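You operate a simulated robot arm through the tools that you are given. There is no shell and no other tool.

You run a simulated robot arm. Do the job below in one go: nothing can be reset, and whatever is moved stays where it is left.

JOB
Clamp the green roller in the stand and brush the lint off it.
Fine: put both red clamps down first, use the teal brush and set it back in its place. Set down upright: teal brush. What is to be rubbed or washed off counts as gone when no trace of it is left.
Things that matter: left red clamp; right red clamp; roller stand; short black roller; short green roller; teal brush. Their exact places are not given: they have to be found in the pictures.

It is judged by the outcome, as a careful person would: the job done as asked, and still so three seconds after it is handed in. It fails if anything else is knocked over, pushed out of place, dropped, spilled or broken.

ROBOT AND FRAMES
A 6-joint arm with a fingered hand on a trunk, on a base that moves. Base frame: it is fixed to the floor where the robot stands at the start and does not move with it; the origin is under the middle of the robot, x ahead of it, y to its left, z up. Units: m, rad, N and s.
With the tool pointing down near the work surface it reaches from about 0.18 to 0.58 m from the robot's upright axis, wherever it stands. Its first joint turns from -2.897 to 2.897 rad. Places, roughly: left red clamp [0.1, -2.7, 1]; right red clamp [-0.1, -2.9, 1]; roller stand [-0.1, -2.8, 0.9]; short black roller, short green roller [0.25, -3, 1]; teal brush (11x5x10 cm) [0, -3.1, 0.9]. Payload 3.2 kg.
The TCP is the grasp point between the finger pads, 0.022 m short of the fingertips. In the tool frame z runs along the fingers and y along their closing line. The gripper opens to 0.112 m; its body begins 0.06 m behind the TCP. The gripper is a hand of 3 fingers: y runs from the thumb to the fingers, the wrist lies at [0, 0, -0.218] in the tool frame.
Orientation is that of the tool frame in the base frame, as [roll, pitch, yaw] about the fixed x, y, z axes, in that order (R = Rz(yaw) Ry(pitch) Rx(roll)). With the fingers straight down and closing along the base's y, the tool's x points along the base's -x, its y along +y and its z along -z.

CONTROLS
- The arm moves only by the tool servo_tool. Its argument "plan" is a list of rows, each an object of numbers (a shift or turn left out is 0): "x", "y", "z": the shift along the tool's x, y, z in m; "wx", "wy", "wz": the turn, a rotation vector about the tool's x, y, z in rad. In form: [{"x": .., "y": .., "z": .., "wx": .., "wy": .., "wz": ..}, ...]. A call has 1 to 20 rows; each row shifts and turns the commanded pose from where the row before left it, along the tool's axes as they then stand. Each row takes 0.2 s and may step no farther than 0.05 m and 0.15 rad from the row before; otherwise, the whole call is refused. Where a pose cannot be reached the arm comes as near as it can. A force on the tool above 40 N (or 10 N above the force at the start of the call, whichever is more), or a blocked arm, ends the call early, and 0.2 s more pass. In this call time passes only in rows, and 0.2 s behind the last. The reply holds the time, the measured pose of the TCP, the force on the tool along the base axes, the opening and the grip force, in the units named above and with some noise, with the torque about the TCP (base axes, N m) and any sound that the robot's microphone picked up, and new pictures: "pictures" is both (left out), scene, wrist or none.
- Cameras (640 x 400 px; columns grow to the right, rows downward): "scene" is now at [0.0289, 0.1764, 1.4682]; the picture's right is [0.06, -1.00, 0.00], its down [-0.57, -0.03, -0.82] and it looks along [0.82, 0.05, -0.58] (base axes); focal length 255 px, centre (320, 200). "wrist" rides on the gripper at [0.066, 0.003, -0.08] in the tool frame; the picture's right is [-0.05, 1.00, 0.00], its down [-0.77, -0.04, -0.64] and it looks along [-0.64, -0.03, 0.77] (tool axes); focal length 275 px, centre (320, 200).
- raise_lower(by): slides the trunk up (or, below 0, down) by that many m; the arm and the scene camera ride with it, the base frame stays. It gives what a move gives, with no picture.
- roll_base(legs): drives the robot by 1 to 6 legs, each [ahead, turn to the left] in m and rad, along the robot's own axes; the way and the turn of a leg run together, so that a leg with both is an arc; at most 1.5 m and 3.142 rad a leg. The arm and the cameras ride along, it lands a little off, and it stops where it bumps. It gives what a move gives, and a new picture of the scene camera.
- set_fingers(finger1, finger2, thumb_bend): sets how far each is bent, from 0 (flat) to 1 (curled in); at 0.3 the hand is open as for a grip, at 0.7 the pads meet at the TCP. One left out holds its place. A second passes; each finger stops where it meets its share of the squeeze, and holds until it gets a number again. It is the only way to open and close the hand. It gives what a move gives, with no picture; readings hold the bend of each and the force on the fingers (four entries, about 0 where the hand has none), thumb and palm.
- pan_tilt(pan, tilt): turns the head with the scene camera to pan (to the left, within 2.705 rad either way) and tilt (down, from -0.506 to 1.204), counted from straight ahead of the robot. It gives what a move gives, and a new picture of the scene camera.
- probe_pixels(camera, pixels): for up to 12 pixels [column, row] of the newest picture of that camera ("zoom" is the newest enlarged one), the place [x, y, z] in the base frame of the surface seen there, good to about 0.002 m, but the place of the scene camera against the robot may be out by one fixed shift of up to 0.018 m in any direction. It takes no simulated time.
- enlarge(camera, box): a new picture of the part [left, top, right, bottom] of that camera's present view, enlarged. It takes no simulated time.
- job_done(): hands the job in; it is judged then, once.

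Open the gripper and draw the arm clear of the work before you hand the job in, unless the task says otherwise.

The tools are called after "Call:" as a command line: name --argument value ..., lists and objects as JSON in quotes. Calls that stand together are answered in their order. servo_tool: Moves the arm, as the interface text tells. Its arguments: {"type":"object","properties":{"plan":{"type":"array"},"pictures":{"type":"string","enum":["both","scene","wrist","none"]}},"required":["plan"]} The other tools are called the same way: raise_lower (by) moves the trunk up or down; set_fingers (finger1, finger2, thumb_bend) moves the fingers one by one; roll_base (legs) drives the base; pan_tilt (pan, tilt) turns the head that bears the scene camera; probe_pixels (camera, pixels) gives the place of the surface under pixels of a picture; enlarge (camera, box) takes an enlarged picture of a part of a camera's view; job_done () hands the job in.

At the start:

```text
t: 0.0
ee_pos: [0.3936, 0.0769, 1.1122]
ee_rot: [3.138, 0.001, 3.138]
contact_force: [-0.7, 0.4, -0.1]
moment: [0.02, 0.01, -0.04]
finger_gap: 0.112
grip_force: 0.0
shape: jaw
bend: [0.3, 0.3, 0.3]
finger forces: [0.1, 0.0, 0.0, 0.0, 0.0, 0.1]
trunk travel left (down, up): [-0.475, 0.115]
robot x, y, heading: [-0.0022, -0.0044, 0.001]
head pan, tilt (commanded): [0.058, 0.613]
```

scene: 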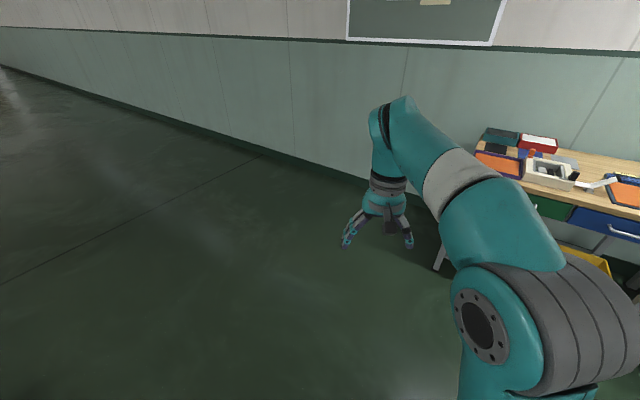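
wrist: 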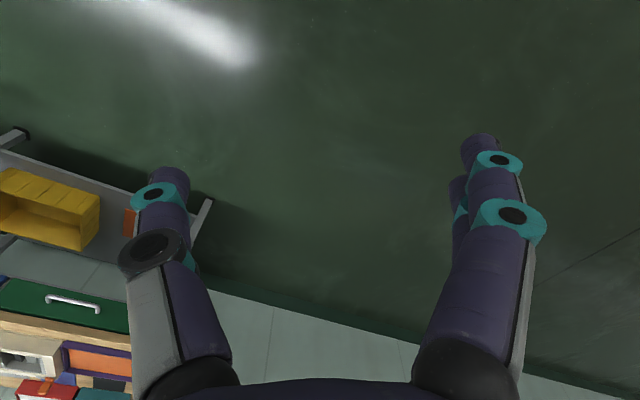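

The scene picture shows only the wall and a bench at the right edge (about column 570, row 170); the work lies near y = -2.8, to my right. I turn the head to the right to look there before driving.

Call:
pan_tilt --pan -1.57 --tilt 0.35

```text
t: 1.7
ee_pos: [0.393, 0.0768, 1.1119]
ee_rot: [3.14, -0.001, 3.138]
contact_force: [0.4, -1.2, -0.5]
moment: [-0.02, 0.01, 0.0]
finger_gap: 0.112
grip_force: 0.1
shape: jaw
bend: [0.3, 0.3, 0.3]
finger forces: [0.0, 0.1, 0.0, 0.0, 0.0, 0.0]
trunk travel left (down, up): [-0.475, 0.115]
robot x, y, heading: [-0.0012, -0.002, -0.001]
head pan, tilt (commanded): [-1.571, 0.351]
```

scene: 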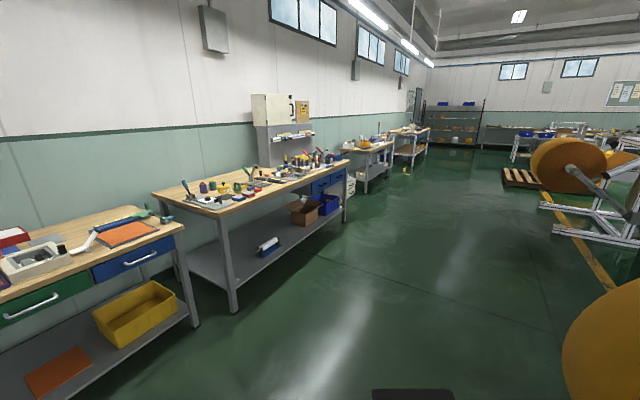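

The picture shows a long bench (columns 150-350, rows 160-210) along the wall on the left, holding many things. I probe several points to find out where it is.

Call:
probe_pixels --camera "scene" --pixels '[[160, 195], [225, 212], [345, 165], [245, 195], [200, 200], [300, 165], [330, 160], [185, 225], [390, 145], [235, 310], [180, 320], [285, 178]]'

Call:
enlarge --camera "scene" --box '[140, 130, 360, 268]'

```text
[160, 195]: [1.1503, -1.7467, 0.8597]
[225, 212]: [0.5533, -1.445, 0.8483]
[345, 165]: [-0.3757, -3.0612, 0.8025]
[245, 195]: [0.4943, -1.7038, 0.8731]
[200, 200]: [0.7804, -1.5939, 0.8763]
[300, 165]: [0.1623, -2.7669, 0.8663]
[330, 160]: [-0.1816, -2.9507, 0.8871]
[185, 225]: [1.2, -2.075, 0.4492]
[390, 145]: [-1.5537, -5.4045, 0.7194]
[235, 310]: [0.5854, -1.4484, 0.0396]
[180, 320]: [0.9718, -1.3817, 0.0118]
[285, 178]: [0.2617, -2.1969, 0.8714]
```

```text
2.90 times, centred on (250, 199) of scene
```

zoom: 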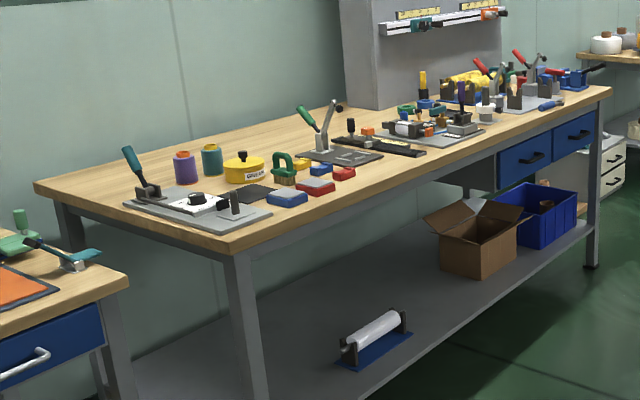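

The bench stands slantwise: its front edge runs from about (0.55,-1.45) to (-0.38,-3.06), and the work is at its far end. Before I drive I check the big orange reel at (600,340), the floor by it, and the dark thing at (410,395).

Call:
probe_pixels --camera "scene" --pixels '[[600, 340], [570, 350], [410, 395], [560, 165], [550, 205], [480, 300], [400, 250], [345, 220], [640, 290], [520, 178], [335, 170], [292, 232]]'

Call:
enlarge --camera "scene" --box '[265, 125, 365, 188]'

```text
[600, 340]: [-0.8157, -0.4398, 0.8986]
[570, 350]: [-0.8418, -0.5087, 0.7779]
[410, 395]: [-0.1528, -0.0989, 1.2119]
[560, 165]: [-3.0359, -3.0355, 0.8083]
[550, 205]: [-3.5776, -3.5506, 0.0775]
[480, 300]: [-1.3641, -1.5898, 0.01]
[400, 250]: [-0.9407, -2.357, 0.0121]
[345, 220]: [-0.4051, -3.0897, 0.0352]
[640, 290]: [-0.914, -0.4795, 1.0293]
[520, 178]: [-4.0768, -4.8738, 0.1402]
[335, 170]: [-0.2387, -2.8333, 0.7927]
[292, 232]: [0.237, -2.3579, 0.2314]
```

```text
6.35 times, centred on (315, 156) of scene
```

zoom: 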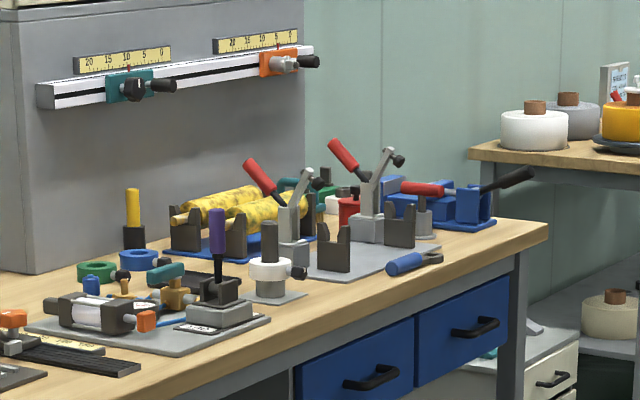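

The stand shows at the far end of the bench (zoom 370,260) with two black cradles and two red handles. The nearest obstacle, the orange reel, is at x < -0.75, so I drive down the aisle, keeping about 0.6 m off the bench, and then turn to face it.

Call:
roll_base --legs '[[0, -1.65], [1.3, 0], [0, -0.474], [1.29, 0], [0, 1.604]]'

Call:
pan_tilt --pan 0 --tilt 0.55

```text
t: 23.6
ee_pos: [-0.48, -2.5193, 1.1127]
ee_rot: [-3.141, 0.0, 2.569]
contact_force: [0.2, -0.5, 0.2]
moment: [-0.03, 0.01, -0.01]
finger_gap: 0.112
grip_force: 0.1
shape: jaw
bend: [0.3, 0.3, 0.3]
finger forces: [0.0, 0.0, 0.0, 0.0, 0.1, 0.0]
trunk travel left (down, up): [-0.475, 0.115]
robot x, y, heading: [-0.8576, -2.3772, -0.575]
head pan, tilt (commanded): [-1.571, 0.351]
```

scene: 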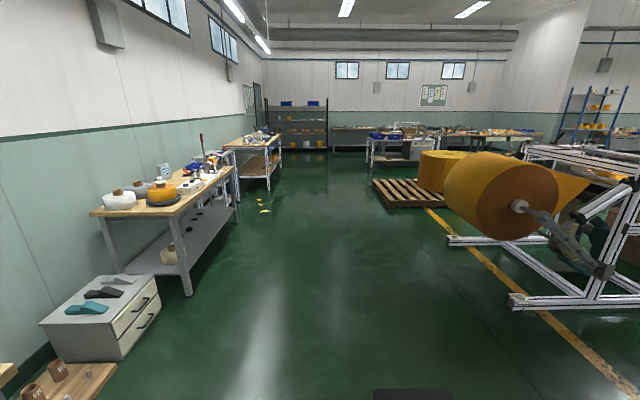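

```text
t: 25.3
ee_pos: [-0.4814, -2.5186, 1.1125]
ee_rot: [3.14, 0.001, 2.567]
contact_force: [-0.5, -1.0, -0.1]
moment: [-0.01, 0.04, -0.01]
finger_gap: 0.1122
grip_force: 0.0
shape: jaw
bend: [0.3, 0.3, 0.3]
finger forces: [0.0, 0.0, 0.0, 0.1, 0.1, 0.0]
trunk travel left (down, up): [-0.475, 0.115]
robot x, y, heading: [-0.859, -2.3757, -0.572]
head pan, tilt (commanded): [0.0, 0.55]
```

scene: 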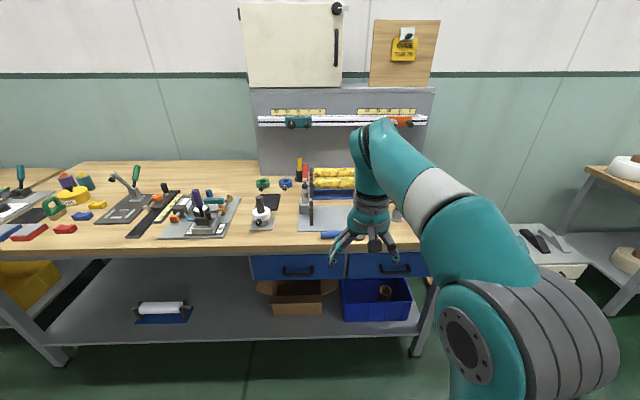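

The arm hides the stand at (340,200), so I swing the tool 0.4 m to the robot's right, which is tool -y. The bench is still about 0.36 m away from it.

Call:
servo_tool --plan '[{"y": -0.05}, {"y": -0.05}, {"y": -0.05}, {"y": -0.05, "x": 0.02}, {"y": -0.045, "x": 0.02}, {"y": -0.045, "x": 0.02}, {"y": -0.045, "x": 0.02}, {"y": -0.045, "x": 0.02}]' --pictures "scene"

```text
refused: row 4 steps farther than a row can; nothing moved
```

Row 4 stepped 0.054 m, over the 0.05 m limit. I send the same swing again with shorter steps.

Call:
servo_tool --plan '[{"y": -0.05}, {"y": -0.05}, {"y": -0.05}, {"y": -0.045, "x": 0.02}, {"y": -0.045, "x": 0.02}, {"y": -0.045, "x": 0.02}, {"y": -0.045, "x": 0.02}, {"y": -0.045, "x": 0.02}]' --pictures "scene"

```text
t: 27.1
ee_pos: [-0.7469, -2.7664, 1.0869]
ee_rot: [-3.138, 0.003, 2.562]
contact_force: [0.0, -0.6, -0.4]
moment: [0.02, 0.02, 0.03]
finger_gap: 0.112
grip_force: 0.1
shape: jaw
bend: [0.3, 0.3, 0.3]
finger forces: [0.1, 0.0, 0.0, 0.1, 0.1, 0.0]
out of reach, approached as far as the arm can: row 7, 8
trunk travel left (down, up): [-0.475, 0.115]
robot x, y, heading: [-0.855, -2.3735, -0.573]
head pan, tilt (commanded): [0.0, 0.55]
```

scene: 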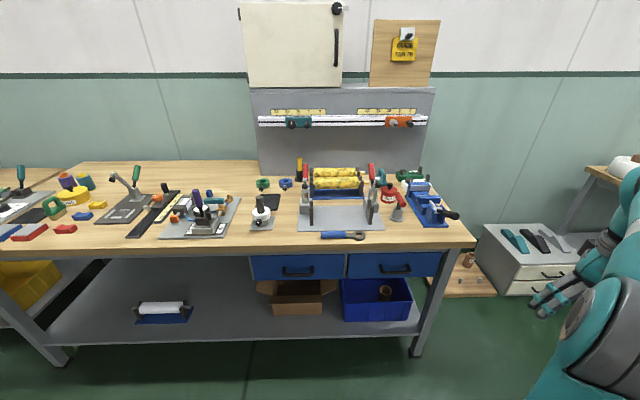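

The stand is now in clear view at about (340,205). I enlarge that region to tell the things apart.

Call:
enlarge --camera "scene" --box '[240, 140, 480, 290]'

Call:
enlarge --camera "scene" --box '[285, 155, 405, 230]'

```text
2.67 times, centred on (360, 215) of scene
```

zoom: 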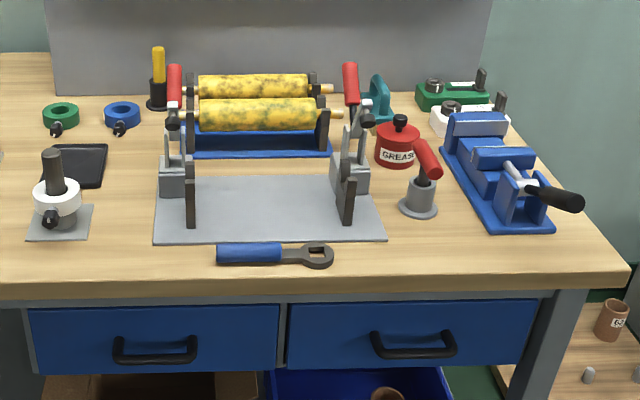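

```text
5.33 times, centred on (345, 192) of scene
```

zoom: 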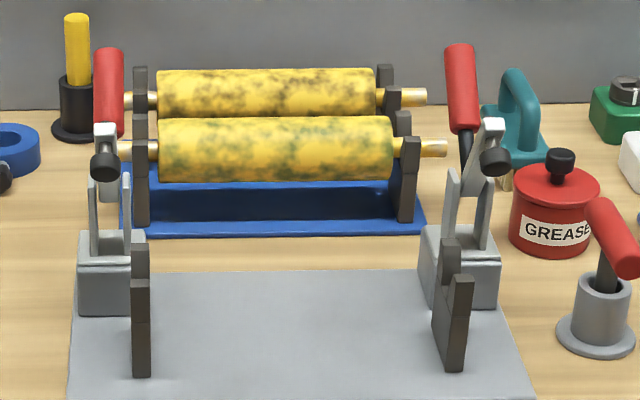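

The front yellow roller in the rack shows green through its lint and the back one shows black, so the front one is the green roller. The teal brush stands behind the grease can. I probe the key points in this zoom.

Call:
probe_pixels --camera "zoom" --pixels '[[160, 125], [275, 120], [390, 130], [437, 148], [125, 150], [108, 70], [460, 70], [520, 85], [275, 300], [140, 285], [455, 285], [105, 165]]'

Call:
probe_pixels --camera "scene" --pixels '[[0, 257], [200, 255], [330, 250], [470, 245], [300, 280], [400, 280], [345, 236], [320, 300], [413, 345], [260, 340], [380, 335], [320, 210]]'

```text
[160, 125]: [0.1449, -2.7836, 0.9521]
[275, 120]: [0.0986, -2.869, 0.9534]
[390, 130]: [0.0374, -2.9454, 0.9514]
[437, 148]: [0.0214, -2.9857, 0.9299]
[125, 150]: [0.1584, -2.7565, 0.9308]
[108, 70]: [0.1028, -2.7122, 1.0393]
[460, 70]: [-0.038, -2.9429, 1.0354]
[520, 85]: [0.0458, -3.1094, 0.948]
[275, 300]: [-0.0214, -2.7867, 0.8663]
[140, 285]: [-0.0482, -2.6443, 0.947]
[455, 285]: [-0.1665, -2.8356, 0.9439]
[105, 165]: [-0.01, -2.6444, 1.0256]
```

```text
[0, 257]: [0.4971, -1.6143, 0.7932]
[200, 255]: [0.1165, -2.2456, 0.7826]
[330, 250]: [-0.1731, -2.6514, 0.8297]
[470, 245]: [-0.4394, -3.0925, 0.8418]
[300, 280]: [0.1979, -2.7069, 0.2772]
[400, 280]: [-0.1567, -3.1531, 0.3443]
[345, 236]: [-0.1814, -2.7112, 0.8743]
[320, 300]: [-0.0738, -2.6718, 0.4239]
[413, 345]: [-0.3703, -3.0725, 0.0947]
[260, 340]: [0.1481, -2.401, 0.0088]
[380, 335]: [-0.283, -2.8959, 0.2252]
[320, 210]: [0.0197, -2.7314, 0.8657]
```

The bench front edge is about 0.73 m ahead of the robot's axis and the roller about 1.06 m, so I must come closer. I tilt the head down to see how much room the base has before the bench.

Call:
pan_tilt --pan 0 --tilt 1.2

```text
t: 28.1
ee_pos: [-0.7466, -2.766, 1.0876]
ee_rot: [-3.136, 0.001, 2.563]
contact_force: [0.6, -0.9, -0.4]
moment: [-0.03, 0.0, 0.0]
finger_gap: 0.1118
grip_force: 0.0
shape: jaw
bend: [0.3, 0.3, 0.3]
finger forces: [0.0, 0.0, 0.1, 0.0, 0.0, 0.0]
trunk travel left (down, up): [-0.475, 0.115]
robot x, y, heading: [-0.8535, -2.3736, -0.568]
head pan, tilt (commanded): [0.0, 1.201]
```

scene: 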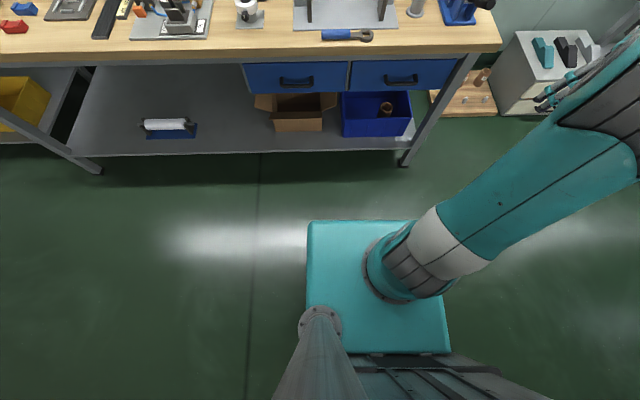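

The teal box under the arm at rows 220-350 may be the base or the trunk top. I probe its front edge and height, along with the bench's front edge and shelf.

Call:
probe_pixels --camera "scene" --pixels '[[315, 228], [405, 226], [330, 290], [440, 345], [360, 227], [320, 60], [320, 152], [407, 160], [320, 80], [320, 215], [400, 270], [365, 222]]'

```text
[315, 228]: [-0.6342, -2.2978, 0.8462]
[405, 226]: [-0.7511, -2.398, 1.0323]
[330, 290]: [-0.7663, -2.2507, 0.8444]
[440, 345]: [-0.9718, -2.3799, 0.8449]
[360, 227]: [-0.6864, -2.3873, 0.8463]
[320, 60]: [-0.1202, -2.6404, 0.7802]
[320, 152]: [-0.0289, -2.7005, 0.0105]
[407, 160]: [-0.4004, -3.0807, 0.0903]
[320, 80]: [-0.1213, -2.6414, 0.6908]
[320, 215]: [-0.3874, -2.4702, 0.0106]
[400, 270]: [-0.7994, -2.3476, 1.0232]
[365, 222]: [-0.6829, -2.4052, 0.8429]
```

The teal box top is at z = 0.845 and its front is only about 0.15 m ahead of the axis, while the bench front is about 0.72 m ahead. I drive 0.38 m forward with the hand at z = 1.09, above the bench things, and then look again.

Call:
roll_base --legs '[[0.38, 0.008]]'

```text
t: 30.5
ee_pos: [-0.4193, -2.9729, 1.0862]
ee_rot: [-3.137, 0.002, 2.568]
contact_force: [0.4, 0.3, 0.2]
moment: [-0.02, 0.03, 0.03]
finger_gap: 0.1119
grip_force: 0.0
shape: jaw
bend: [0.3, 0.3, 0.3]
finger forces: [0.0, 0.0, 0.1, 0.0, 0.0, 0.0]
trunk travel left (down, up): [-0.475, 0.115]
robot x, y, heading: [-0.5325, -2.5793, -0.563]
head pan, tilt (commanded): [0.0, 1.201]
```

scene: 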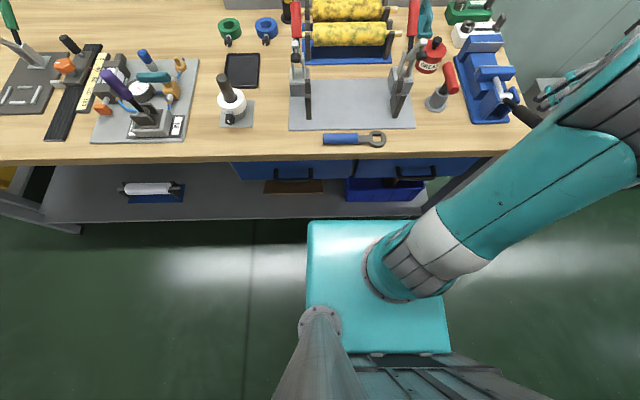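

The axis is now about 0.35 m from the bench front. Before going on I probe the vise and its handle at (520,112), which the hand will pass over, and a few other things.

Call:
probe_pixels --camera "scene" --pixels '[[525, 115], [485, 45], [490, 75], [448, 70], [430, 42], [412, 15], [424, 10], [295, 10], [355, 140], [350, 33], [308, 100], [398, 95]]'

Call:
enlarge --camera "scene" --box '[270, 0, 470, 125]'

```text
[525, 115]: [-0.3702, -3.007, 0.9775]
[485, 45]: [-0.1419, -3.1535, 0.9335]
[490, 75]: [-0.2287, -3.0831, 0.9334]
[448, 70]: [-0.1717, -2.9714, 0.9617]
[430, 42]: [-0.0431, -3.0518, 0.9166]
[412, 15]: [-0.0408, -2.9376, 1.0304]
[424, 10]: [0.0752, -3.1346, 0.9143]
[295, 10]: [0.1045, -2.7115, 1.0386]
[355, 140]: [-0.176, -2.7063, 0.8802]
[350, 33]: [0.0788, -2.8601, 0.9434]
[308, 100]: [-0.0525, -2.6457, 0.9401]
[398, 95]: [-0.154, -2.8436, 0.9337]
```

```text
3.20 times, centred on (370, 62) of scene
```

zoom: 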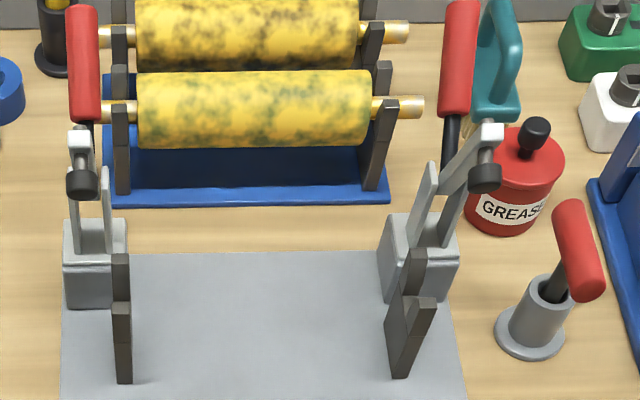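

The vise handle tops out at z = 0.978 and the fingertips ride at about 1.065, so the way is clear. I drive another 0.13 m toward the bench.

Call:
roll_base --legs '[[0.13, 0.003]]'

```text
t: 31.8
ee_pos: [-0.3074, -3.0412, 1.086]
ee_rot: [-3.137, -0.001, 2.571]
contact_force: [0.3, 0.3, -0.1]
moment: [0.0, 0.01, -0.01]
finger_gap: 0.112
grip_force: 0.0
shape: jaw
bend: [0.3, 0.3, 0.3]
finger forces: [0.0, 0.0, 0.0, 0.1, 0.0, 0.1]
trunk travel left (down, up): [-0.475, 0.115]
robot x, y, heading: [-0.4238, -2.6501, -0.561]
head pan, tilt (commanded): [0.0, 1.201]
```

scene: 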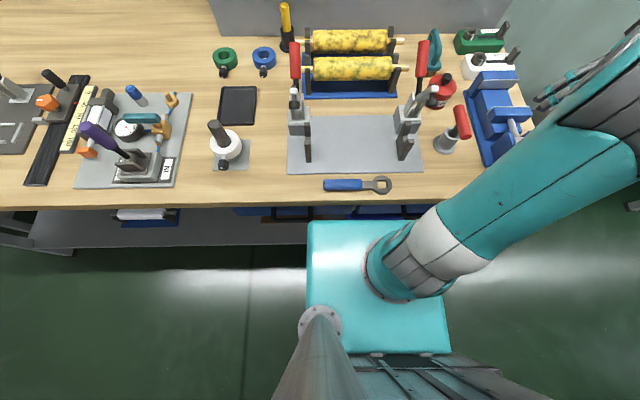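

It went without a bump: the axis is about 0.22 m from the bench front and the box has roughly 0.06 m left. I creep 0.035 m closer, because the brush is the farthest thing, and tilt the head for a better look.

Call:
roll_base --legs '[[0.035, 0.0]]'

Call:
pan_tilt --pan 0 --tilt 0.85

Call:
enlarge --camera "scene" --box '[240, 60, 480, 210]'

```text
t: 32.7
ee_pos: [-0.3, -3.043, 1.0864]
ee_rot: [-3.139, 0.001, 2.581]
contact_force: [0.2, 0.1, -0.4]
moment: [-0.02, -0.02, -0.01]
finger_gap: 0.1119
grip_force: 0.1
shape: jaw
bend: [0.3, 0.3, 0.3]
finger forces: [0.1, 0.0, 0.1, 0.0, 0.1, 0.1]
trunk travel left (down, up): [-0.475, 0.115]
robot x, y, heading: [-0.4201, -2.6542, -0.541]
head pan, tilt (commanded): [0.0, 1.201]
stopped in leg 1: the robot was blocked; the commanded pose is now the measured one
```

scene: 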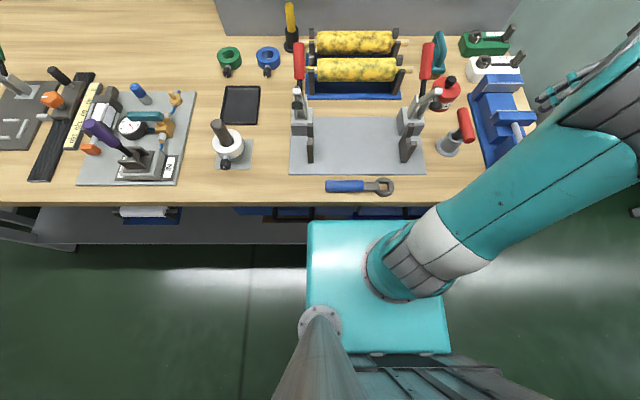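

```text
t: 33.5
ee_pos: [-0.2989, -3.0432, 1.0869]
ee_rot: [-3.136, 0.002, 2.58]
contact_force: [-0.8, 0.2, 0.1]
moment: [0.04, -0.04, 0.0]
finger_gap: 0.1119
grip_force: 0.0
shape: jaw
bend: [0.3, 0.3, 0.3]
finger forces: [0.1, 0.0, 0.0, 0.1, 0.0, 0.0]
trunk travel left (down, up): [-0.475, 0.115]
robot x, y, heading: [-0.4163, -2.654, -0.542]
head pan, tilt (commanded): [0.0, 0.85]
```

scene: 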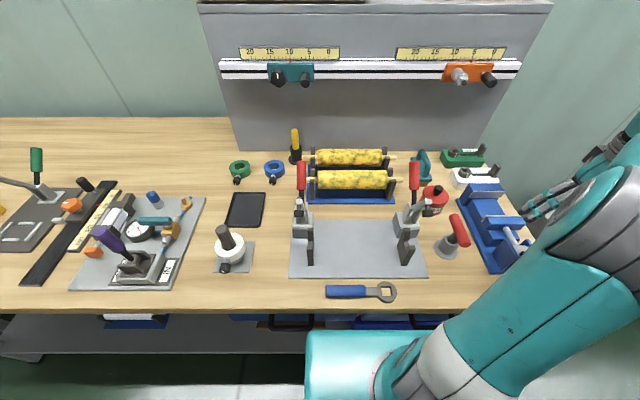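

```text
2.67 times, centred on (360, 135) of scene
```

zoom: 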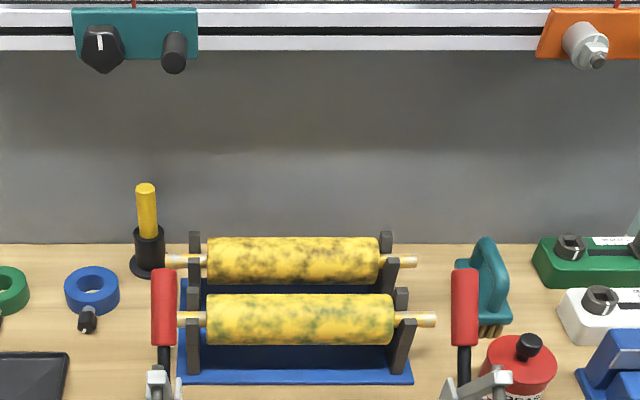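

The base is blocked now, with its axis about 0.2 m from the bench front, so this is as close as it gets. I enlarge the clamps and the brush to understand their shapes.

Call:
enlarge --camera "scene" --box '[275, 150, 355, 200]'

Call:
enlarge --camera "scene" --box '[280, 155, 344, 280]'

Call:
enlarge --camera "scene" --box '[380, 140, 480, 280]'

Call:
enlarge --camera "scene" --box '[0, 130, 100, 260]'

```text
8.00 times, centred on (315, 175) of scene
```

zoom: 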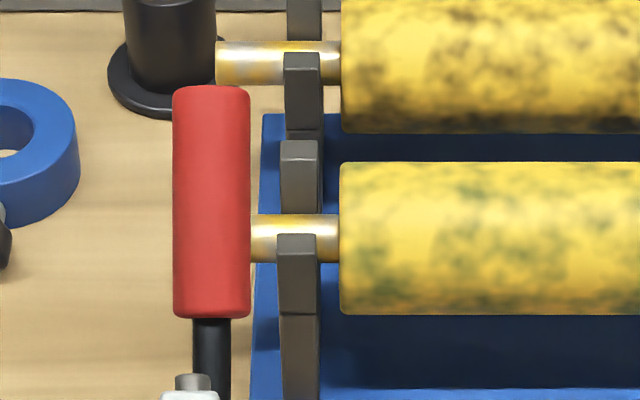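

```text
3.20 times, centred on (312, 218) of scene
```

zoom: 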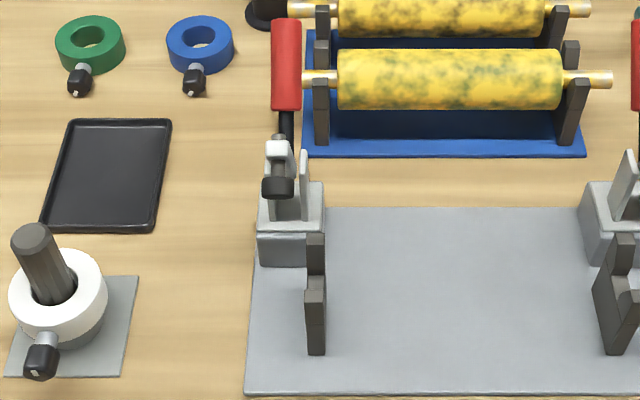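

```text
2.86 times, centred on (430, 210) of scene
```

zoom: 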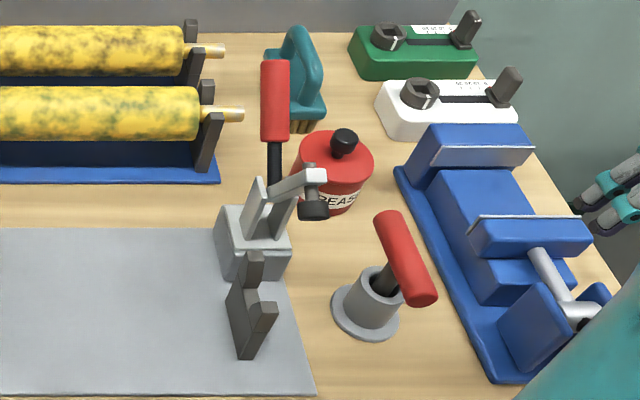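

```text
3.08 times, centred on (50, 195) of scene
```

zoom: 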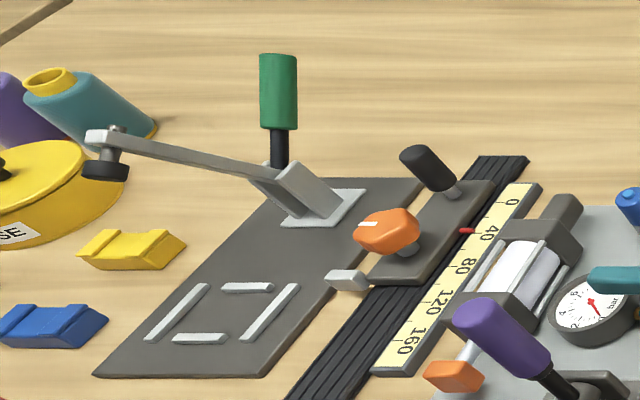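

The right clamp has a two-plate bracket with a bar and rubber pad standing up and the red handle leaning back. A similar teal clamp on the far left station looked closed, so I turn the head there to see what a clamped one looks like.

Call:
pan_tilt --pan 1.2 --tilt 0.4

Call:
enlarge --camera "scene" --box '[220, 140, 420, 265]'

```text
t: 34.9
ee_pos: [-0.2988, -3.044, 1.0869]
ee_rot: [-3.136, 0.002, 2.583]
contact_force: [0.2, -0.4, -0.4]
moment: [0.0, 0.02, 0.0]
finger_gap: 0.1118
grip_force: 0.0
shape: jaw
bend: [0.3, 0.3, 0.3]
finger forces: [0.1, 0.1, 0.0, 0.0, 0.0, 0.2]
trunk travel left (down, up): [-0.475, 0.115]
robot x, y, heading: [-0.4186, -2.6569, -0.546]
head pan, tilt (commanded): [1.201, 0.4]
```

scene: 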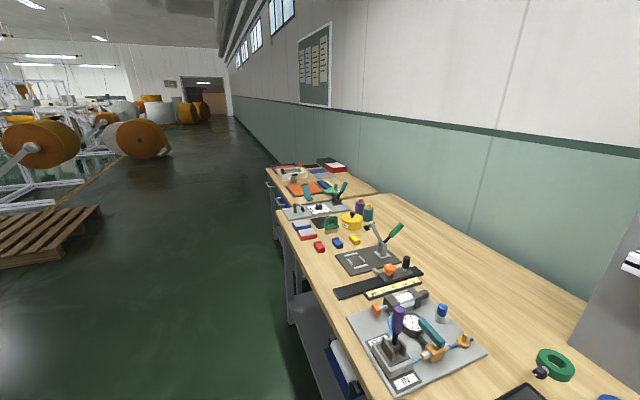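

```text
3.20 times, centred on (320, 202) of scene
```

zoom: 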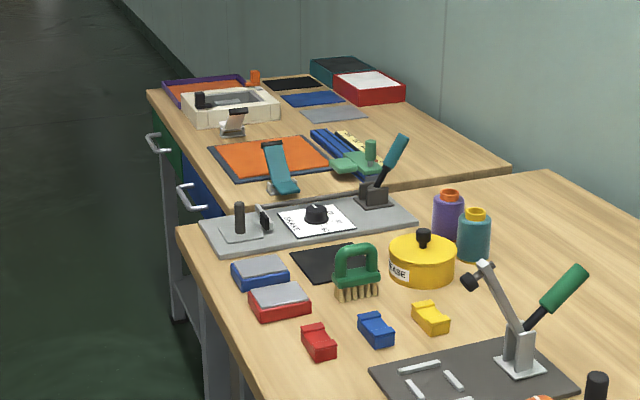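

The green clamp there is also open, so pushing the handle toward the bar side should swing the bar down. I turn the head back, lift the tool to z = 1.2 and carry it left over the stand, to look down with the wrist camera.

Call:
pan_tilt --pan 0 --tilt 0.85

Call:
servo_tool --plan '[{"z": -0.04}, {"z": -0.04}, {"z": -0.04}, {"y": 0.04, "x": 0.0}, {"y": 0.042, "x": 0.0}, {"y": 0.042}, {"y": 0.042}, {"y": 0.042}, {"y": 0.042}, {"y": 0.042}, {"y": 0.042}]' --pictures "both"

```text
t: 36.3
ee_pos: [-0.2988, -3.0437, 1.0863]
ee_rot: [-3.135, 0.002, 2.581]
contact_force: [-0.4, -0.3, 0.3]
moment: [0.02, -0.03, -0.01]
finger_gap: 0.1121
grip_force: 0.1
shape: jaw
bend: [0.3, 0.3, 0.3]
finger forces: [0.0, 0.1, 0.1, 0.0, 0.0, 0.0]
trunk travel left (down, up): [-0.475, 0.115]
robot x, y, heading: [-0.4176, -2.6561, -0.545]
head pan, tilt (commanded): [0.0, 0.85]
```

scene: 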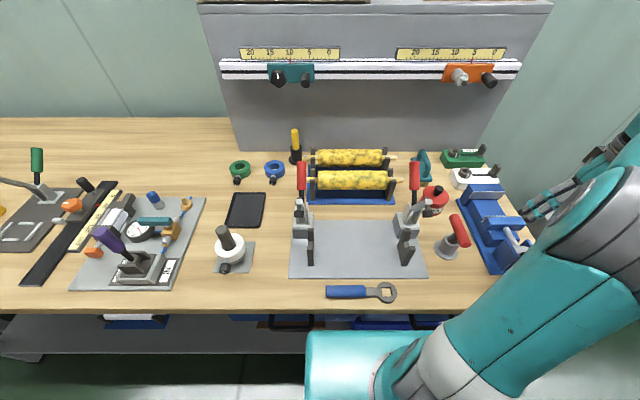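

```text
t: 38.7
ee_pos: [-0.0777, -2.7235, 1.1363]
ee_rot: [-3.136, 0.003, 2.583]
contact_force: [-0.7, -0.1, 0.3]
moment: [-0.03, -0.02, 0.02]
finger_gap: 0.1119
grip_force: 0.1
shape: jaw
bend: [0.3, 0.3, 0.3]
finger forces: [0.1, 0.1, 0.0, 0.0, 0.0, 0.1]
out of reach, approached as far as the arm can: row 1, 2, 3
trunk travel left (down, up): [-0.475, 0.115]
robot x, y, heading: [-0.4165, -2.6527, -0.54]
head pan, tilt (commanded): [0.0, 0.85]
```

scene: 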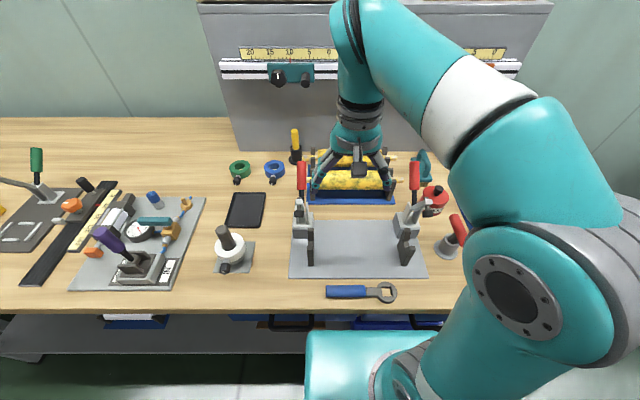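
wrist: 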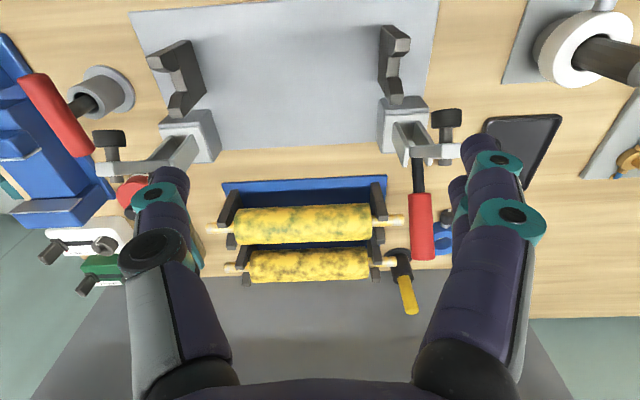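

The wrist camera now sees the stand upside down: cradles at (178,75) and (393,60), the green roller at (300,222), the black one at (310,265). I probe these points for accurate coordinates.

Call:
probe_pixels --camera "wrist" --pixels '[[185, 45], [180, 98], [398, 35], [395, 92], [300, 222], [240, 225], [370, 218], [215, 229], [398, 220], [310, 263], [435, 255], [425, 200]]'

Call:
enlarge --camera "wrist" --box '[140, 10, 260, 85]'

Call:
enlarge --camera "wrist" --box '[190, 165, 450, 320]'

```text
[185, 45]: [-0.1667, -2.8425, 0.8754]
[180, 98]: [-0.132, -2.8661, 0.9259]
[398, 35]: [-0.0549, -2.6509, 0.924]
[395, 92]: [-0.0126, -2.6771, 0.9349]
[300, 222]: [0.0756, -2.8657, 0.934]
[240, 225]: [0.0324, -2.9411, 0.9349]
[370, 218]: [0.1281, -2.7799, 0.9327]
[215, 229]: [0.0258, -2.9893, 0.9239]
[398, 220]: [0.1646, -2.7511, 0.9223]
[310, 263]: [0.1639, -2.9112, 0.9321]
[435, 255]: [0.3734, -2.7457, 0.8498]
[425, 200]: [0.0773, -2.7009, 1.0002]
```

```text
5.33 times, centred on (200, 48) of wrist
```

zoom: 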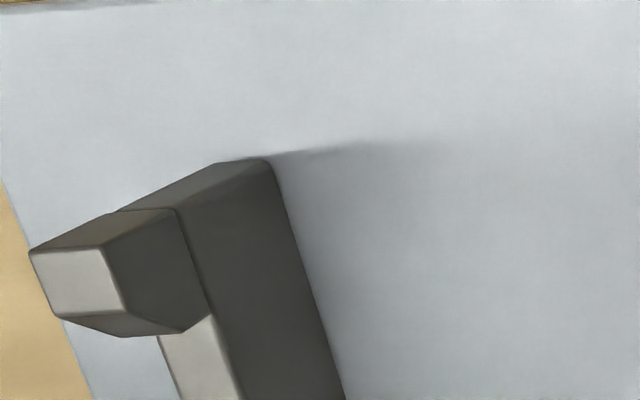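

```text
2.46 times, centred on (320, 242) of wrist
```

zoom: 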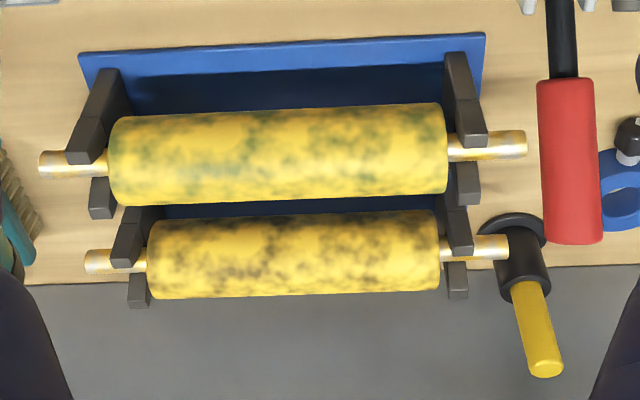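

Scene and wrist probes agree to within about 6 mm. I probe across both rollers' profiles to get the diameters and the gap between them for the fingers.

Call:
probe_pixels --camera "wrist" --pixels '[[303, 209], [303, 215], [303, 221], [303, 227], [303, 233], [303, 239], [303, 244], [310, 252], [310, 258], [310, 264], [310, 270], [310, 278]]'

Call:
probe_pixels --camera "wrist" --pixels '[[303, 190], [303, 200], [303, 247], [210, 230], [402, 219], [412, 230], [420, 255], [418, 185], [165, 60], [178, 110], [390, 100], [402, 50]]'

```text
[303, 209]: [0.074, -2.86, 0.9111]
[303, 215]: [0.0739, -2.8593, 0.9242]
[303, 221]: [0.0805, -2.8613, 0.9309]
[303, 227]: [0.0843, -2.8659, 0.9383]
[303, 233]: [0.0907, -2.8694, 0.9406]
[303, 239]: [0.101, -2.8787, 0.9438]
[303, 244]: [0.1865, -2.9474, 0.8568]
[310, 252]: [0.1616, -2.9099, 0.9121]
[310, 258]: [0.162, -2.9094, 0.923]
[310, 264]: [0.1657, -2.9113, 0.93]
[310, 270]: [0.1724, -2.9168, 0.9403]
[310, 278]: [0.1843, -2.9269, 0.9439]
```

```text
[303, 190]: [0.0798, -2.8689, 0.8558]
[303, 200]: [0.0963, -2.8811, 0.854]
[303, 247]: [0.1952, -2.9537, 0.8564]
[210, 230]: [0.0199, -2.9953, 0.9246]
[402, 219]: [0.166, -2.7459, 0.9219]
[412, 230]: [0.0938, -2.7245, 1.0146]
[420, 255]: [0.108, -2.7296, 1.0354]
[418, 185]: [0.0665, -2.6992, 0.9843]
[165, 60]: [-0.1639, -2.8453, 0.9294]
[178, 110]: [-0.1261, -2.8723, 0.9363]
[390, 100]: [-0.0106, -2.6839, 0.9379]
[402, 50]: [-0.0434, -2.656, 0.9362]
```

Green roller: centre about u = 1.608 (ahead), z = 0.917, diameter 0.054, with a gap of about 0.047 to the black one. Next I look closely at the clamps' bars and pads, which the axle ends must pass when the roller is lowered.

Call:
enlarge --camera "wrist" --box '[360, 80, 480, 155]'

Call:
probe_pixels --camera "zoom" --pixels '[[460, 150], [460, 200], [470, 300], [450, 340], [400, 380], [470, 385], [250, 250], [320, 300], [180, 60], [210, 140], [300, 330], [520, 360]]'

```text
5.33 times, centred on (420, 118) of wrist
```

zoom: 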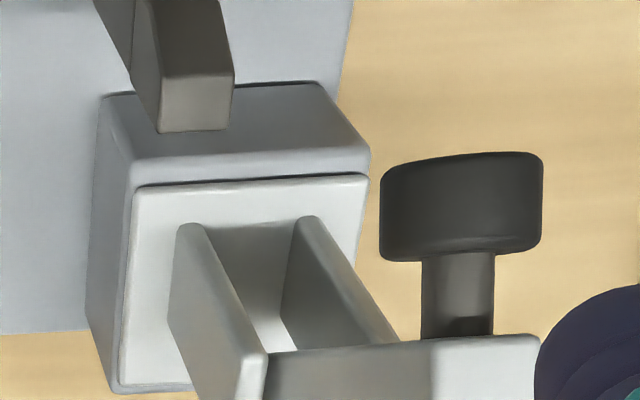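

```text
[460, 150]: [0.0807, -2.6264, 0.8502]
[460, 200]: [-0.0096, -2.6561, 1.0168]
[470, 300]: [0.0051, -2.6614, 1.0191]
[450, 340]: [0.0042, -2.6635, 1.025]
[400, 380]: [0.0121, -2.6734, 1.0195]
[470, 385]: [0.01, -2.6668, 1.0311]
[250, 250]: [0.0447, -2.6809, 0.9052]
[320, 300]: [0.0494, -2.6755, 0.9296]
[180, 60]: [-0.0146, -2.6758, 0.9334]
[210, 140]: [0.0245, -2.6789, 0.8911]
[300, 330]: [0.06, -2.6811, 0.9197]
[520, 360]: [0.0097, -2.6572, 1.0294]
```

The open pads sit at u ≈ 1.40, z ≈ 1.00-1.03, right over the cradle ends, so later the axle must come down in front of them. First I turn the hand by -1.597 rad about its axis, so that it closes across the roller with the thumb on the far side.

Call:
servo_tool --plan '[{"wz": -0.145}, {"wz": -0.145}, {"wz": -0.145}, {"wz": -0.145}, {"wz": -0.145}, {"wz": -0.145}, {"wz": -0.145}, {"wz": -0.145}, {"wz": -0.145}, {"wz": -0.145}, {"wz": -0.147}]' --pictures "both"

```text
t: 41.1
ee_pos: [-0.0855, -2.6471, 1.0756]
ee_rot: [-3.135, -0.007, -2.107]
contact_force: [-0.5, 0.2, 0.2]
moment: [-0.01, 0.03, -0.03]
finger_gap: 0.112
grip_force: 0.1
shape: jaw
bend: [0.3, 0.3, 0.3]
finger forces: [0.0, 0.0, 0.0, 0.0, 0.1, 0.0]
out of reach, approached as far as the arm can: row 9, 10, 11
trunk travel left (down, up): [-0.475, 0.115]
robot x, y, heading: [-0.4187, -2.6535, -0.546]
head pan, tilt (commanded): [0.0, 0.85]
```

scene: 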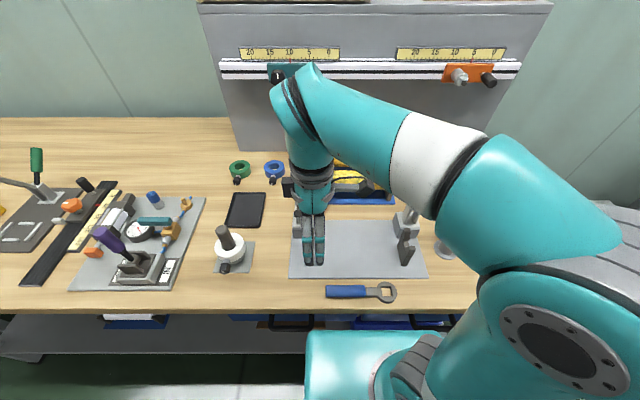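
wrist: 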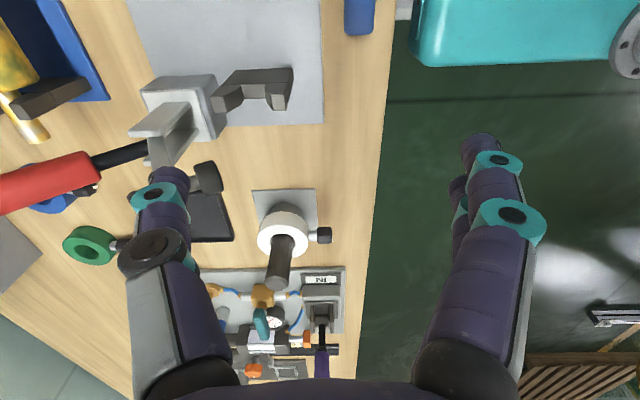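

The last rows hit a joint limit and the hand drifted toward the left clamp, to z = 1.076, with no contact force. I back the turn out, lifting first, and will use the other turning direction.

Call:
servo_tool --plan '[{"z": -0.03}, {"wz": 0.14}, {"wz": 0.14}, {"wz": 0.14}, {"wz": 0.14}]' --pictures "none"

```text
t: 42.3
ee_pos: [-0.088, -2.634, 1.0953]
ee_rot: [-3.139, -0.003, -2.668]
contact_force: [0.2, 0.0, 1.4]
moment: [0.01, 0.03, 0.01]
finger_gap: 0.1118
grip_force: 0.0
shape: jaw
bend: [0.3, 0.3, 0.3]
finger forces: [0.0, 0.0, 0.0, 0.0, 0.1, 0.0]
out of reach, approached as far as the arm can: row 1
trunk travel left (down, up): [-0.475, 0.115]
robot x, y, heading: [-0.4182, -2.6543, -0.545]
head pan, tilt (commanded): [0.0, 0.85]
```

The turn is coming out and the hand is at z = 1.095. I raise the trunk 0.08 m for more height margin, then move the hand back to the stand's middle while turning further.

Call:
raise_lower --by 0.08

Call:
servo_tool --plan '[{"x": 0.021, "y": -0.034}, {"x": 0.021, "y": -0.034}, {"x": 0.021, "y": -0.034}, {"wz": 0.145}, {"wz": 0.145}, {"wz": 0.145}, {"wz": 0.145}, {"wz": 0.145}, {"wz": 0.145}, {"wz": 0.145}, {"wz": 0.145}, {"wz": 0.145}, {"wz": 0.145}, {"wz": 0.145}, {"wz": 0.145}, {"wz": 0.145}, {"wz": 0.145}, {"wz": 0.145}, {"wz": 0.145}]' --pictures "none"

```text
t: 43.5
ee_pos: [-0.087, -2.6348, 1.1744]
ee_rot: [-3.138, -0.005, -2.664]
contact_force: [1.1, -0.4, -0.8]
moment: [0.02, 0.02, 0.04]
finger_gap: 0.1119
grip_force: 0.1
shape: jaw
bend: [0.3, 0.3, 0.3]
finger forces: [0.0, 0.0, 0.0, 0.0, 0.0, 0.0]
trunk travel left (down, up): [-0.555, 0.035]
robot x, y, heading: [-0.4127, -2.6546, -0.546]
head pan, tilt (commanded): [0.0, 0.85]
```

```text
t: 47.5
ee_pos: [-0.0974, -2.7539, 1.1765]
ee_rot: [-3.14, 0.004, 1.296]
contact_force: [0.6, -0.1, 0.2]
moment: [0.03, 0.02, -0.01]
finger_gap: 0.1117
grip_force: 0.1
shape: jaw
bend: [0.3, 0.3, 0.3]
finger forces: [0.0, 0.0, 0.1, 0.1, 0.0, 0.0]
trunk travel left (down, up): [-0.555, 0.035]
robot x, y, heading: [-0.4195, -2.6543, -0.539]
head pan, tilt (commanded): [0.0, 0.85]
```

All reached. I finish the turn to yaw 1.038, carry the hand 0.226 m forward to above the green roller at z = 1.18, and look.

Call:
servo_tool --plan '[{"wz": 0.129}, {"wz": 0.129}, {"y": 0.045}, {"y": 0.045}, {"y": 0.045}, {"y": 0.045}, {"y": 0.046, "x": -0.002}]' --pictures "both"

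Call:
set_fingers --finger1 0.42 --finger2 0.42 --thumb_bend 0.42

```text
t: 49.1
ee_pos: [0.0581, -2.8452, 1.177]
ee_rot: [3.141, 0.005, 1.041]
contact_force: [-0.4, -0.3, -0.2]
moment: [0.02, -0.02, -0.01]
finger_gap: 0.112
grip_force: 0.0
shape: jaw
bend: [0.3, 0.3, 0.3]
finger forces: [0.0, 0.0, 0.0, 0.0, 0.0, 0.1]
out of reach, approached as far as the arm can: row 7
trunk travel left (down, up): [-0.555, 0.035]
robot x, y, heading: [-0.4168, -2.6526, -0.539]
head pan, tilt (commanded): [0.0, 0.85]
```

scene: 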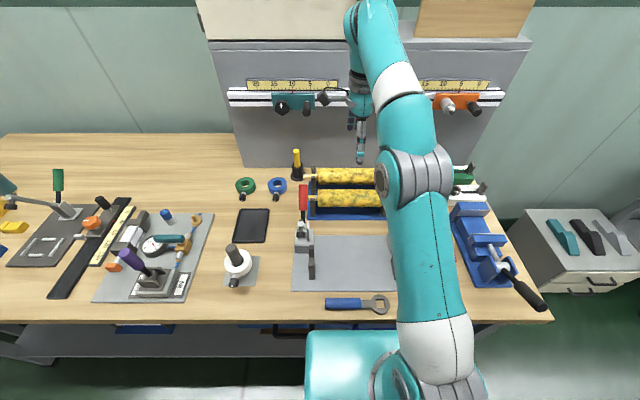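
wrist: 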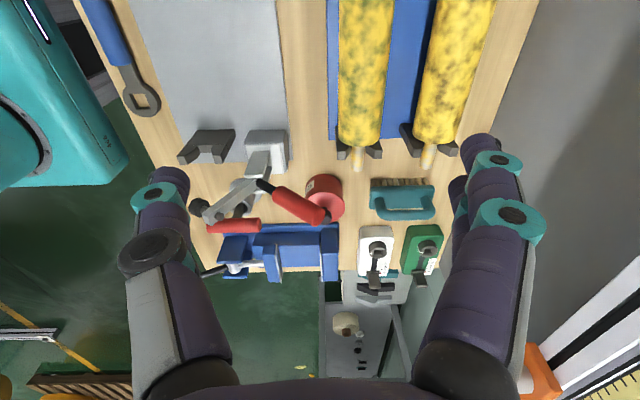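

```text
t: 50.1
ee_pos: [0.06, -2.8441, 1.1761]
ee_rot: [3.14, 0.003, 1.039]
contact_force: [-0.5, -0.3, -0.2]
moment: [-0.01, 0.01, 0.01]
finger_gap: 0.0785
grip_force: 0.1
shape: fingers
bend: [0.42, 0.42, 0.42]
finger forces: [0.0, 0.0, 0.0, 0.0, 0.0, 0.1]
trunk travel left (down, up): [-0.555, 0.035]
robot x, y, heading: [-0.4177, -2.659, -0.546]
head pan, tilt (commanded): [0.0, 0.85]
```

The reach ended at u = 1.56 at this height, and the fingers are pre-closed to a 0.0785 gap. The brush is at (402,200) in the wrist view, upright with its long side pointing away from me. I lower the hand to z ≈ 1.06 and then go forward over the roller.

Call:
servo_tool --plan '[{"z": 0.04}, {"z": 0.04}, {"z": 0.04}, {"y": 0.022}, {"y": 0.022}]' --pictures "both"

```text
t: 51.3
ee_pos: [0.0979, -2.8675, 1.055]
ee_rot: [3.139, 0.003, 1.041]
contact_force: [0.9, 0.2, 0.2]
moment: [-0.01, -0.03, 0.02]
finger_gap: 0.0783
grip_force: 0.0
shape: fingers
bend: [0.42, 0.42, 0.42]
finger forces: [0.1, 0.0, 0.0, 0.0, 0.0, 0.0]
trunk travel left (down, up): [-0.555, 0.035]
robot x, y, heading: [-0.4197, -2.6532, -0.544]
head pan, tilt (commanded): [0.0, 0.85]
```

scene: 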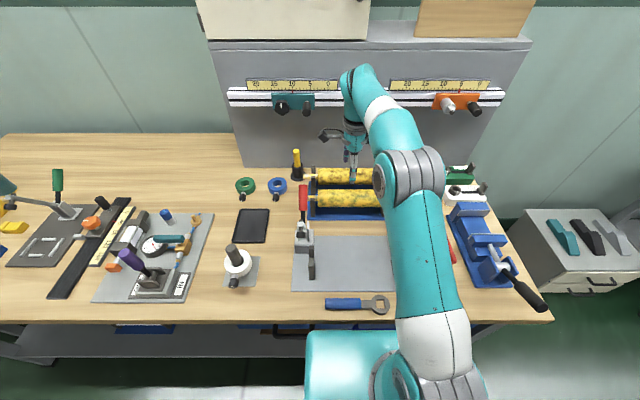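
wrist: 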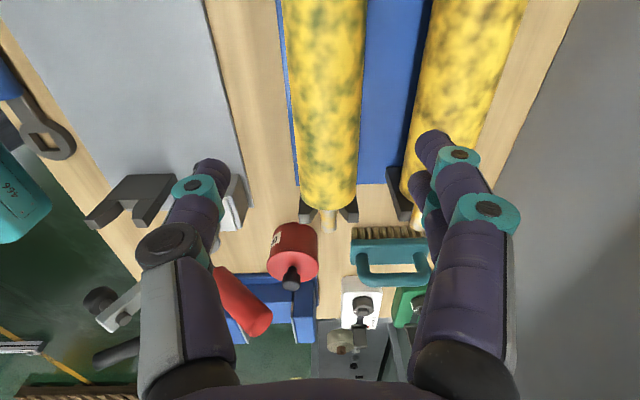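

The roller (columns 290-360) sits centred between thumb (215) and fingers (435) at u = 1.606. I lower 0.1 m and check before the last bit.

Call:
servo_tool --plan '[{"z": 0.03}, {"z": 0.03}, {"z": 0.02}, {"z": 0.02}]' --pictures "both"

```text
t: 52.3
ee_pos: [0.0954, -2.8692, 0.9551]
ee_rot: [3.14, 0.004, 1.041]
contact_force: [0.4, 0.0, -0.1]
moment: [0.01, -0.02, 0.0]
finger_gap: 0.0785
grip_force: 0.1
shape: fingers
bend: [0.42, 0.42, 0.42]
finger forces: [0.1, 0.0, 0.0, 0.0, 0.1, 0.0]
trunk travel left (down, up): [-0.555, 0.035]
robot x, y, heading: [-0.4175, -2.6552, -0.543]
head pan, tilt (commanded): [0.0, 0.85]
```

scene: 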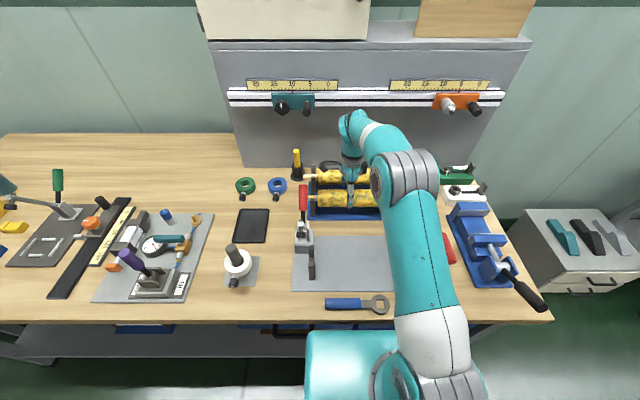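
wrist: 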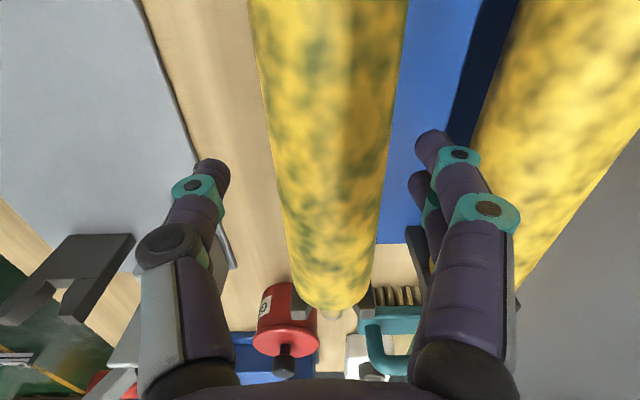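

The fingers straddle the roller cleanly, with the roller spanning columns 270-390 between tips at 225 and 418. I lower the last 0.037 m and close the hand gently.

Call:
servo_tool --plan '[{"z": 0.02}, {"z": 0.017}]' --pictures "wrist"

Call:
set_fingers --finger1 0.55 --finger2 0.55 --thumb_bend 0.55

```text
t: 52.9
ee_pos: [0.0957, -2.8691, 0.9175]
ee_rot: [3.139, 0.006, 1.039]
contact_force: [1.0, -0.3, 0.3]
moment: [0.01, 0.01, -0.02]
finger_gap: 0.0786
grip_force: 0.0
shape: fingers
bend: [0.42, 0.42, 0.42]
finger forces: [0.0, 0.0, 0.0, 0.1, 0.0, 0.0]
trunk travel left (down, up): [-0.555, 0.035]
robot x, y, heading: [-0.4202, -2.654, -0.543]
head pan, tilt (commanded): [0.0, 0.85]
```

wrist: 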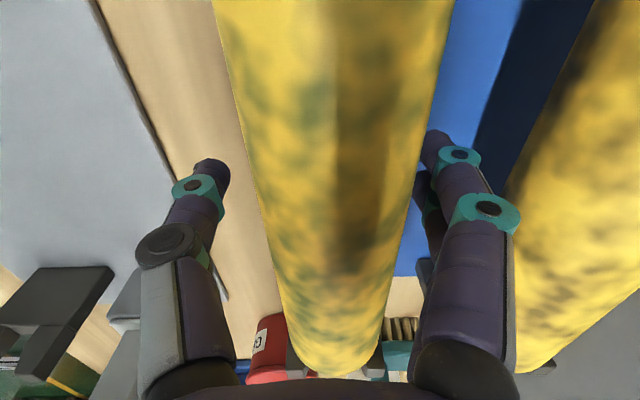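

```text
t: 53.9
ee_pos: [0.0954, -2.8687, 0.9175]
ee_rot: [3.141, 0.006, 1.04]
contact_force: [3.0, -1.3, 0.0]
moment: [-0.01, 0.02, 0.01]
finger_gap: 0.0462
grip_force: 2.5
shape: fingers
bend: [0.52, 0.52, 0.54]
finger forces: [2.2, 2.1, 0.0, 0.1, 0.9, 0.0]
trunk travel left (down, up): [-0.555, 0.035]
robot x, y, heading: [-0.4135, -2.6534, -0.543]
head pan, tilt (commanded): [0.0, 0.85]
```

The fingers touch at bend 0.52 and the thumb just touches at 0.54. I squeeze further for a firm hold.

Call:
set_fingers --finger1 0.62 --finger2 0.62 --thumb_bend 0.64

```text
t: 54.9
ee_pos: [0.0954, -2.8694, 0.9174]
ee_rot: [3.14, 0.005, 1.039]
contact_force: [0.4, -0.6, 0.1]
moment: [0.0, 0.02, -0.01]
finger_gap: 0.043
grip_force: 11.6
shape: fingers
bend: [0.54, 0.54, 0.59]
finger forces: [6.0, 5.9, 0.0, 0.0, 11.1, 0.1]
trunk travel left (down, up): [-0.555, 0.035]
robot x, y, heading: [-0.4179, -2.6521, -0.543]
head pan, tilt (commanded): [0.0, 0.85]
```

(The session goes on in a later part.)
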